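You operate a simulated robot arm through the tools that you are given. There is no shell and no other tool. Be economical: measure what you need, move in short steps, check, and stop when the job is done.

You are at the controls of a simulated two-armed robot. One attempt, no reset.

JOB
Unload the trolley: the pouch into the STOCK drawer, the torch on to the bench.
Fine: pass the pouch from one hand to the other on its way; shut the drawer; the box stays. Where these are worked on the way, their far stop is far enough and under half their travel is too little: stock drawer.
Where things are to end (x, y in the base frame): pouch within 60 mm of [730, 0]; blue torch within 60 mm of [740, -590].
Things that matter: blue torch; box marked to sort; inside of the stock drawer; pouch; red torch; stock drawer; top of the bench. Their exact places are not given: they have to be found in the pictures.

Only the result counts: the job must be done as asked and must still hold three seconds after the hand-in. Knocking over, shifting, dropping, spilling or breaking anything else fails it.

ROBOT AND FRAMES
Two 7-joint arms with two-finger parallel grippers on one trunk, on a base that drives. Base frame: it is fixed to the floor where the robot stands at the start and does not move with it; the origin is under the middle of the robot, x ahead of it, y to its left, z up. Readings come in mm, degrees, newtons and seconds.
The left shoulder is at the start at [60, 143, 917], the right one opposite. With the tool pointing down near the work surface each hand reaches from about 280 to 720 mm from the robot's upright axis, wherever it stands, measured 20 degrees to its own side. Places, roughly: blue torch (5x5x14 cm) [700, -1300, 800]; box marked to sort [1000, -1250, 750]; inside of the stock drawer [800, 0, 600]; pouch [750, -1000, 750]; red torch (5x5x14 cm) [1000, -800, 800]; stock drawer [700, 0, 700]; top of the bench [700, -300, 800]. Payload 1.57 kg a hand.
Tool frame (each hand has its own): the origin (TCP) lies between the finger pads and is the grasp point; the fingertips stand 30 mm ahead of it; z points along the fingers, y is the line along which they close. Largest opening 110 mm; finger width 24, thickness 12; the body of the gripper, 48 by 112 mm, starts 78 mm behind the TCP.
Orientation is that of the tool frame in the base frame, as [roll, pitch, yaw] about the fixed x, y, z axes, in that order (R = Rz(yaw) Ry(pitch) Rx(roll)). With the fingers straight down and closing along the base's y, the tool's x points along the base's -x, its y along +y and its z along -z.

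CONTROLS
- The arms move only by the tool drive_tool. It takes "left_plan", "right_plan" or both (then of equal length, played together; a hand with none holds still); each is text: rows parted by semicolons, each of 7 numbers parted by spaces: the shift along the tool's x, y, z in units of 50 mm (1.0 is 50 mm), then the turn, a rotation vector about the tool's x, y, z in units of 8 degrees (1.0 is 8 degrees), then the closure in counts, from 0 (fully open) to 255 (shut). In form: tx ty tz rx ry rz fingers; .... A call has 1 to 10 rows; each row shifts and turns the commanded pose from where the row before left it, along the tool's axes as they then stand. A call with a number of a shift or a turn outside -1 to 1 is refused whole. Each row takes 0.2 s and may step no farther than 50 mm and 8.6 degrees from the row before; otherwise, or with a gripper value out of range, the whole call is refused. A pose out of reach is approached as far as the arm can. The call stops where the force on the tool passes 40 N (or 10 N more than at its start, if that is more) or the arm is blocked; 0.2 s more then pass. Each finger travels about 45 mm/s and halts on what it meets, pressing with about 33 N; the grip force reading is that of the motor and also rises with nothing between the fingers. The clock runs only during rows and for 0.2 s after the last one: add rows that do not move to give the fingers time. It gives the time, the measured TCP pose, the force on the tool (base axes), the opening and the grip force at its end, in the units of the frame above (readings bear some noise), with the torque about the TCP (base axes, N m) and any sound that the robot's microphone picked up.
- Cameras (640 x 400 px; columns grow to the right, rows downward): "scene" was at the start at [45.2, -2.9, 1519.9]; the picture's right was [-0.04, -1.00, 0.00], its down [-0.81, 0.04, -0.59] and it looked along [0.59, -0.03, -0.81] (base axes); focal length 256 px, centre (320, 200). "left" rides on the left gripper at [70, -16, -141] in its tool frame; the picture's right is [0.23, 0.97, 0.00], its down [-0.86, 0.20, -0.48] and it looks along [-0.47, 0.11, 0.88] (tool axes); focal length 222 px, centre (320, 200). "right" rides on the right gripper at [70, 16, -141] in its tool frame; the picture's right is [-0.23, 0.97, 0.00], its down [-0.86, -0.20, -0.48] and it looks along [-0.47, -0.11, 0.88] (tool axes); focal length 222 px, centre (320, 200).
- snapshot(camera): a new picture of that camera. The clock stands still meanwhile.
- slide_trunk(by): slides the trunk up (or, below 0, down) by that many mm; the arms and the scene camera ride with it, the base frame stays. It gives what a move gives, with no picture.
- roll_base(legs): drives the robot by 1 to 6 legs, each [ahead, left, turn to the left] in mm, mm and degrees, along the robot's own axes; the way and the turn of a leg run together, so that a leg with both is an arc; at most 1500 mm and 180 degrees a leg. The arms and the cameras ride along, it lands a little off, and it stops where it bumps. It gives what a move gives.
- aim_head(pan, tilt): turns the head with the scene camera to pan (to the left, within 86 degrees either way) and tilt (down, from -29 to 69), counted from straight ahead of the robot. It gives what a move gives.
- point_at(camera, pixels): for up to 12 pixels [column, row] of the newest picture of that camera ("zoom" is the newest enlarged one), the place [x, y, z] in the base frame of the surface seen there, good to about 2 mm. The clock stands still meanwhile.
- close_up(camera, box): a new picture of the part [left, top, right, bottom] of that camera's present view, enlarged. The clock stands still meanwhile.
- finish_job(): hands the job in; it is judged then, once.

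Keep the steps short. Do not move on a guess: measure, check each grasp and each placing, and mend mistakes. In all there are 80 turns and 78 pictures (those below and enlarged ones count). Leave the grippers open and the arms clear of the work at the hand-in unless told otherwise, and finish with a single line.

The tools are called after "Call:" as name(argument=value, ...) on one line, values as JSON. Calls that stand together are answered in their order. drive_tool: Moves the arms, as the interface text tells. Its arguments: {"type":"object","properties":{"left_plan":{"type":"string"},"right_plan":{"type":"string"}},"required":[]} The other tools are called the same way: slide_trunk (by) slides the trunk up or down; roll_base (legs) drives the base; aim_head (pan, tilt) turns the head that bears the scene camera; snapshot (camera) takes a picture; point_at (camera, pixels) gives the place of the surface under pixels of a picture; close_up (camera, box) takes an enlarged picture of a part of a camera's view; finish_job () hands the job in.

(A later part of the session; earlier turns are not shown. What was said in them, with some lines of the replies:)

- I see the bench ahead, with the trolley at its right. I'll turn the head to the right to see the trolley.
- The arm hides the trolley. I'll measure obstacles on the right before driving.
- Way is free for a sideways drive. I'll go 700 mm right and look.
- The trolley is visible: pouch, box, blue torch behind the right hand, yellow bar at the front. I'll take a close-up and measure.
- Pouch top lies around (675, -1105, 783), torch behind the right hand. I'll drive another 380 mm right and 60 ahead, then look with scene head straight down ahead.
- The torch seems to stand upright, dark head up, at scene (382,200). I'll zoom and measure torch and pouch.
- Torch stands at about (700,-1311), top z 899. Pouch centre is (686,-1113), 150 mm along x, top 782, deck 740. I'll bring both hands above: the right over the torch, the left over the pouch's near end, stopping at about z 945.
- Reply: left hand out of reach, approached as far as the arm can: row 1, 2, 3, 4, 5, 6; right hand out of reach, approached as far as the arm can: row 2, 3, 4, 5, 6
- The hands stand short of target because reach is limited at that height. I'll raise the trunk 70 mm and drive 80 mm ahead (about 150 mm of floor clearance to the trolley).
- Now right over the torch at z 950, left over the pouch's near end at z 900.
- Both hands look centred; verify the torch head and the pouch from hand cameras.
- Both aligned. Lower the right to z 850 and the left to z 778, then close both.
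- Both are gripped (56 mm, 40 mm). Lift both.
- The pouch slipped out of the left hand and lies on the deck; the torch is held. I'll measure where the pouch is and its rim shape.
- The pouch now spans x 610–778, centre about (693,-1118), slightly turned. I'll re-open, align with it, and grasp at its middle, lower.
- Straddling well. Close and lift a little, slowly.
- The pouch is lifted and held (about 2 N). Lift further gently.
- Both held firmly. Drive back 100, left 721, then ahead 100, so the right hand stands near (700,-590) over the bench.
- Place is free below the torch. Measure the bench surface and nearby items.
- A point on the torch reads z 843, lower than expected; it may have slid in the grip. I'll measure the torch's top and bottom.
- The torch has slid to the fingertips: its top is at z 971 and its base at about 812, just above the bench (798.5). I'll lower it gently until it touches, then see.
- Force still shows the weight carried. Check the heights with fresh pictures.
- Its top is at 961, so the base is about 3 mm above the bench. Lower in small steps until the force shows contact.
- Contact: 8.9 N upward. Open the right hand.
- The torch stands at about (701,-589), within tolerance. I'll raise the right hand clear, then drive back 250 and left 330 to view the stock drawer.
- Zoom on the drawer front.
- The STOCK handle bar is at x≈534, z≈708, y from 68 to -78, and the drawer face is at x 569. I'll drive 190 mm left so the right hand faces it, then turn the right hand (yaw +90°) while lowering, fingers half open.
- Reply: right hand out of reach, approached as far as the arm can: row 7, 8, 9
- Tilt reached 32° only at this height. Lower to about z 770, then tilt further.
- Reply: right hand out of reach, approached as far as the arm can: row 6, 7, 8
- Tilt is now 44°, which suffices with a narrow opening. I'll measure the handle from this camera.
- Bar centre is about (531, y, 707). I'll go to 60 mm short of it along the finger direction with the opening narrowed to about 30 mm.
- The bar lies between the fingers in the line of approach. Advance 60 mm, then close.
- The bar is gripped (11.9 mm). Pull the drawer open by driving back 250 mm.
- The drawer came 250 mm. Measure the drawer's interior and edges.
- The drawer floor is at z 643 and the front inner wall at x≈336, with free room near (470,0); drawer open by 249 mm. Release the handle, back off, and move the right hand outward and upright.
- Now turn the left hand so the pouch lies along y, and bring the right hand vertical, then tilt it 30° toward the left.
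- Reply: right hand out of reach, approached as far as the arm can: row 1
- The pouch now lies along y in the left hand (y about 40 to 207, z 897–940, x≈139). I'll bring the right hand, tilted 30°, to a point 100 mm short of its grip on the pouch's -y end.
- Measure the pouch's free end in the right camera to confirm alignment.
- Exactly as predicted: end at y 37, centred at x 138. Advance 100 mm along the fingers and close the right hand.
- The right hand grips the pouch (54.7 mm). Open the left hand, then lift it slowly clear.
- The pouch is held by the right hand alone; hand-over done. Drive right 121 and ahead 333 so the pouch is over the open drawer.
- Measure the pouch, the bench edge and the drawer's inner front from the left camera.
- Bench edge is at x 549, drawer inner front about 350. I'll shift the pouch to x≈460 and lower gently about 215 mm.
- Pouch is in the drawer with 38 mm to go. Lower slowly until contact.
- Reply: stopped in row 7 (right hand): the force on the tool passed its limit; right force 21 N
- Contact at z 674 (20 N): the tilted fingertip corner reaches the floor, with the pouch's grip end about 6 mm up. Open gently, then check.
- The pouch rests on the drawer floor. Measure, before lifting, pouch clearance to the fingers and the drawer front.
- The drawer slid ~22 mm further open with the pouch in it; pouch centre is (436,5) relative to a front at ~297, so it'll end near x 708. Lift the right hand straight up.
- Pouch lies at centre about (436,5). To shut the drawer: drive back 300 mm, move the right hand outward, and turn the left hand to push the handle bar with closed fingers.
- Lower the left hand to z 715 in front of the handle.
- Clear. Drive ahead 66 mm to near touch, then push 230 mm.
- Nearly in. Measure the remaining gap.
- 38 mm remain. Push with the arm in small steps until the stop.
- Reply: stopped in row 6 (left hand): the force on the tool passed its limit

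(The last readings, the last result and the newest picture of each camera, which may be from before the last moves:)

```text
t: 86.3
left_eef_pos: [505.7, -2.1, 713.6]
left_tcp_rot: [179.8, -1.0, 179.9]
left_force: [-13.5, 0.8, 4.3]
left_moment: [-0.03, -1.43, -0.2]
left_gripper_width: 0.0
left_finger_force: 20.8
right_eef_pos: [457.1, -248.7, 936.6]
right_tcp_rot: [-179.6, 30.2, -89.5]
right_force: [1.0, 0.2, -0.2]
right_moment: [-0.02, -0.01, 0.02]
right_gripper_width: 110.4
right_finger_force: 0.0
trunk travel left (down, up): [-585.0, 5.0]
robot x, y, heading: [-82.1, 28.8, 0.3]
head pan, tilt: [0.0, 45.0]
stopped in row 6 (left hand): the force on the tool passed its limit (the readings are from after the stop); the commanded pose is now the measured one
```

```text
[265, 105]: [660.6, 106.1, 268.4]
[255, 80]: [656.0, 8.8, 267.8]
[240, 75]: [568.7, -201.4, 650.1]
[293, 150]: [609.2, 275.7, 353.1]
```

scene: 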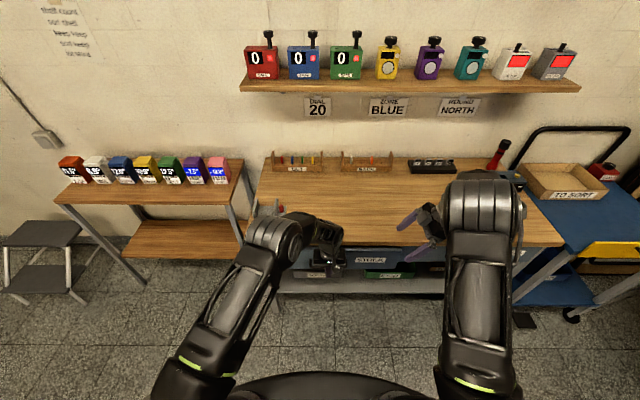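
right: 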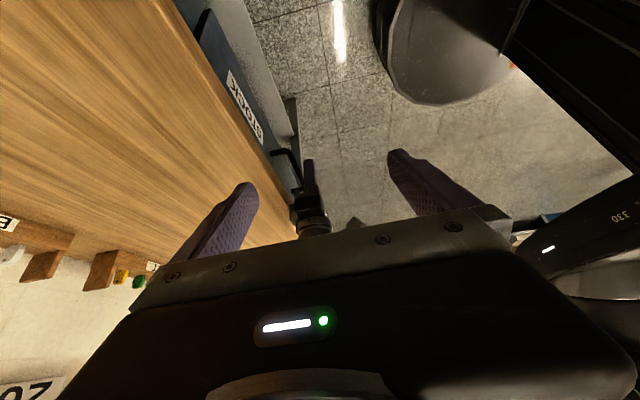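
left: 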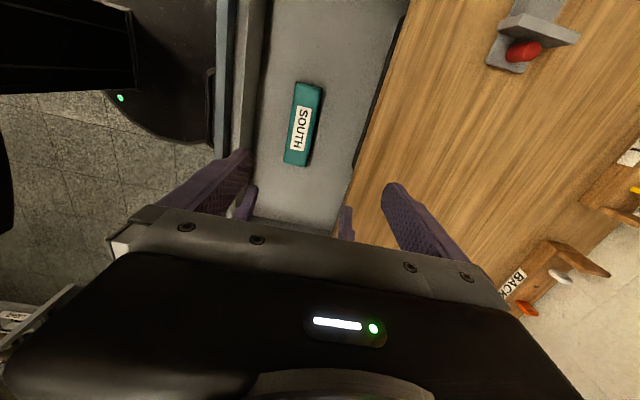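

Face is at x 568.7: shut against the stop. Back the left hand off, then drive the base back, and open the left fingers.

Call:
drive_tool(left_plan="0.3 0 0 0 0 0 255;0.8 0 0 0 0 0 255;0.8 0 0 0 0 0 0;0 0 0 0 0 0 0;0 0 0 0 0 0 0;0 0 0 0 0 0 0;0 0 0 0 0 0 0;0 0 0 0 0 0 0")

Call:
roll_base(legs=[[-300, 0, 0]])

Call:
aim_head(pan=-20, tilt=35)

Call:
snapshot(camera="scene")

```text
t: 88.1
left_eef_pos: [411.9, -1.9, 714.1]
left_tcp_rot: [179.9, -0.8, -180.0]
left_force: [-0.2, 0.4, 0.6]
left_moment: [0.0, 0.0, 0.0]
left_gripper_width: 110.1
left_finger_force: 0.0
right_eef_pos: [459.6, -249.3, 934.5]
right_tcp_rot: [-179.7, 30.3, -89.6]
right_force: [0.4, 0.6, 0.7]
right_moment: [-0.04, -0.01, 0.01]
right_gripper_width: 110.0
right_finger_force: 0.0
trunk travel left (down, up): [-585.0, 5.0]
robot x, y, heading: [-78.5, 32.4, 0.4]
head pan, tilt: [0.0, 45.0]
```

```text
t: 90.1
left_eef_pos: [113.9, -1.9, 715.0]
left_tcp_rot: [179.8, -0.7, -179.9]
left_force: [0.5, 0.4, 0.0]
left_moment: [-0.03, -0.01, -0.01]
left_gripper_width: 109.8
left_finger_force: 0.0
right_eef_pos: [161.0, -252.1, 936.2]
right_tcp_rot: [-179.6, 30.2, -89.5]
right_force: [-0.5, 0.3, -0.2]
right_moment: [0.01, -0.03, 0.03]
right_gripper_width: 109.9
right_finger_force: 0.1
trunk travel left (down, up): [-585.0, 5.0]
robot x, y, heading: [-383.0, 29.9, 0.6]
head pan, tilt: [0.0, 45.0]
```

```text
t: 90.9
left_eef_pos: [113.8, -2.6, 714.1]
left_tcp_rot: [179.8, -0.9, -179.9]
left_force: [0.5, 0.0, 0.1]
left_moment: [0.0, 0.0, 0.0]
left_gripper_width: 110.0
left_finger_force: 0.1
right_eef_pos: [160.4, -251.4, 934.6]
right_tcp_rot: [-179.7, 30.2, -89.4]
right_force: [-0.2, 0.6, 0.2]
right_moment: [0.02, -0.03, 0.02]
right_gripper_width: 109.9
right_finger_force: 0.0
trunk travel left (down, up): [-585.0, 5.0]
robot x, y, heading: [-375.2, 25.8, 0.2]
head pan, tilt: [-20.0, 35.0]
```

```text
14 pictures are left
```

scene: 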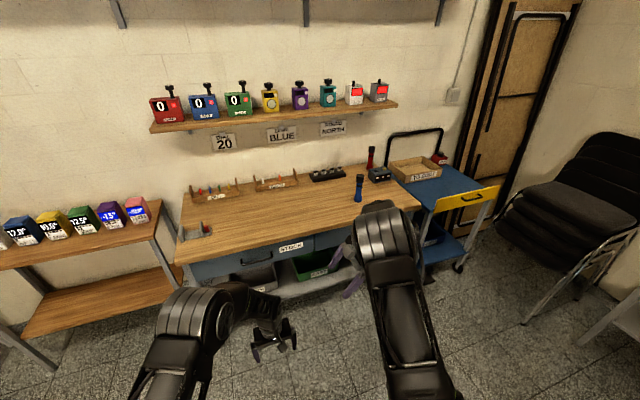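

Drawer is shut. Check the torch position and the drawer face.

Call:
close_up(camera="scene", box=[180, 140, 500, 300])

Call:
point_at(camera="scene", pixels=[[360, 177], [358, 198], [225, 265], [215, 262], [340, 238]])

```text
2.00 times, centred on (340, 220) of scene
```

zoom: 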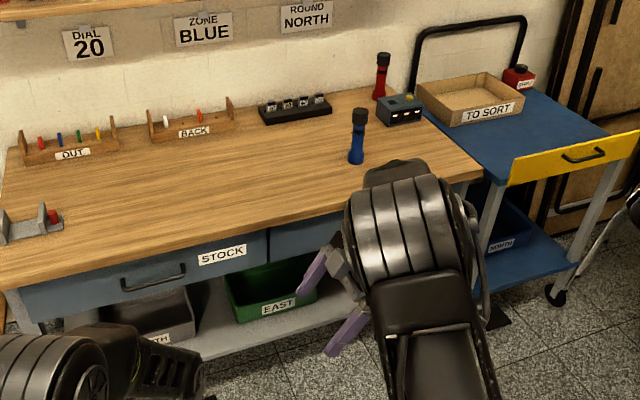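

```text
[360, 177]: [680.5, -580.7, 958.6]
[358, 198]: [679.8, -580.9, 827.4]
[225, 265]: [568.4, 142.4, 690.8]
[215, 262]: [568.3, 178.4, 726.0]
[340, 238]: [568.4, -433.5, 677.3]
```

The torch stands upright at about (701,-588), the drawer face is flush (568.4, same as its neighbour), the box is untouched, and both hands are open and clear. Handing in.

Call:
finish_job()

```text
The job is handed in.
```

Handed in: the pouch was passed from left hand to right and is in the shut STOCK drawer, at about x 708, y 5 by reckoning (not seen since the drawer shut); the blue torch stands on the bench at about (701, -588), and the box was not touched.
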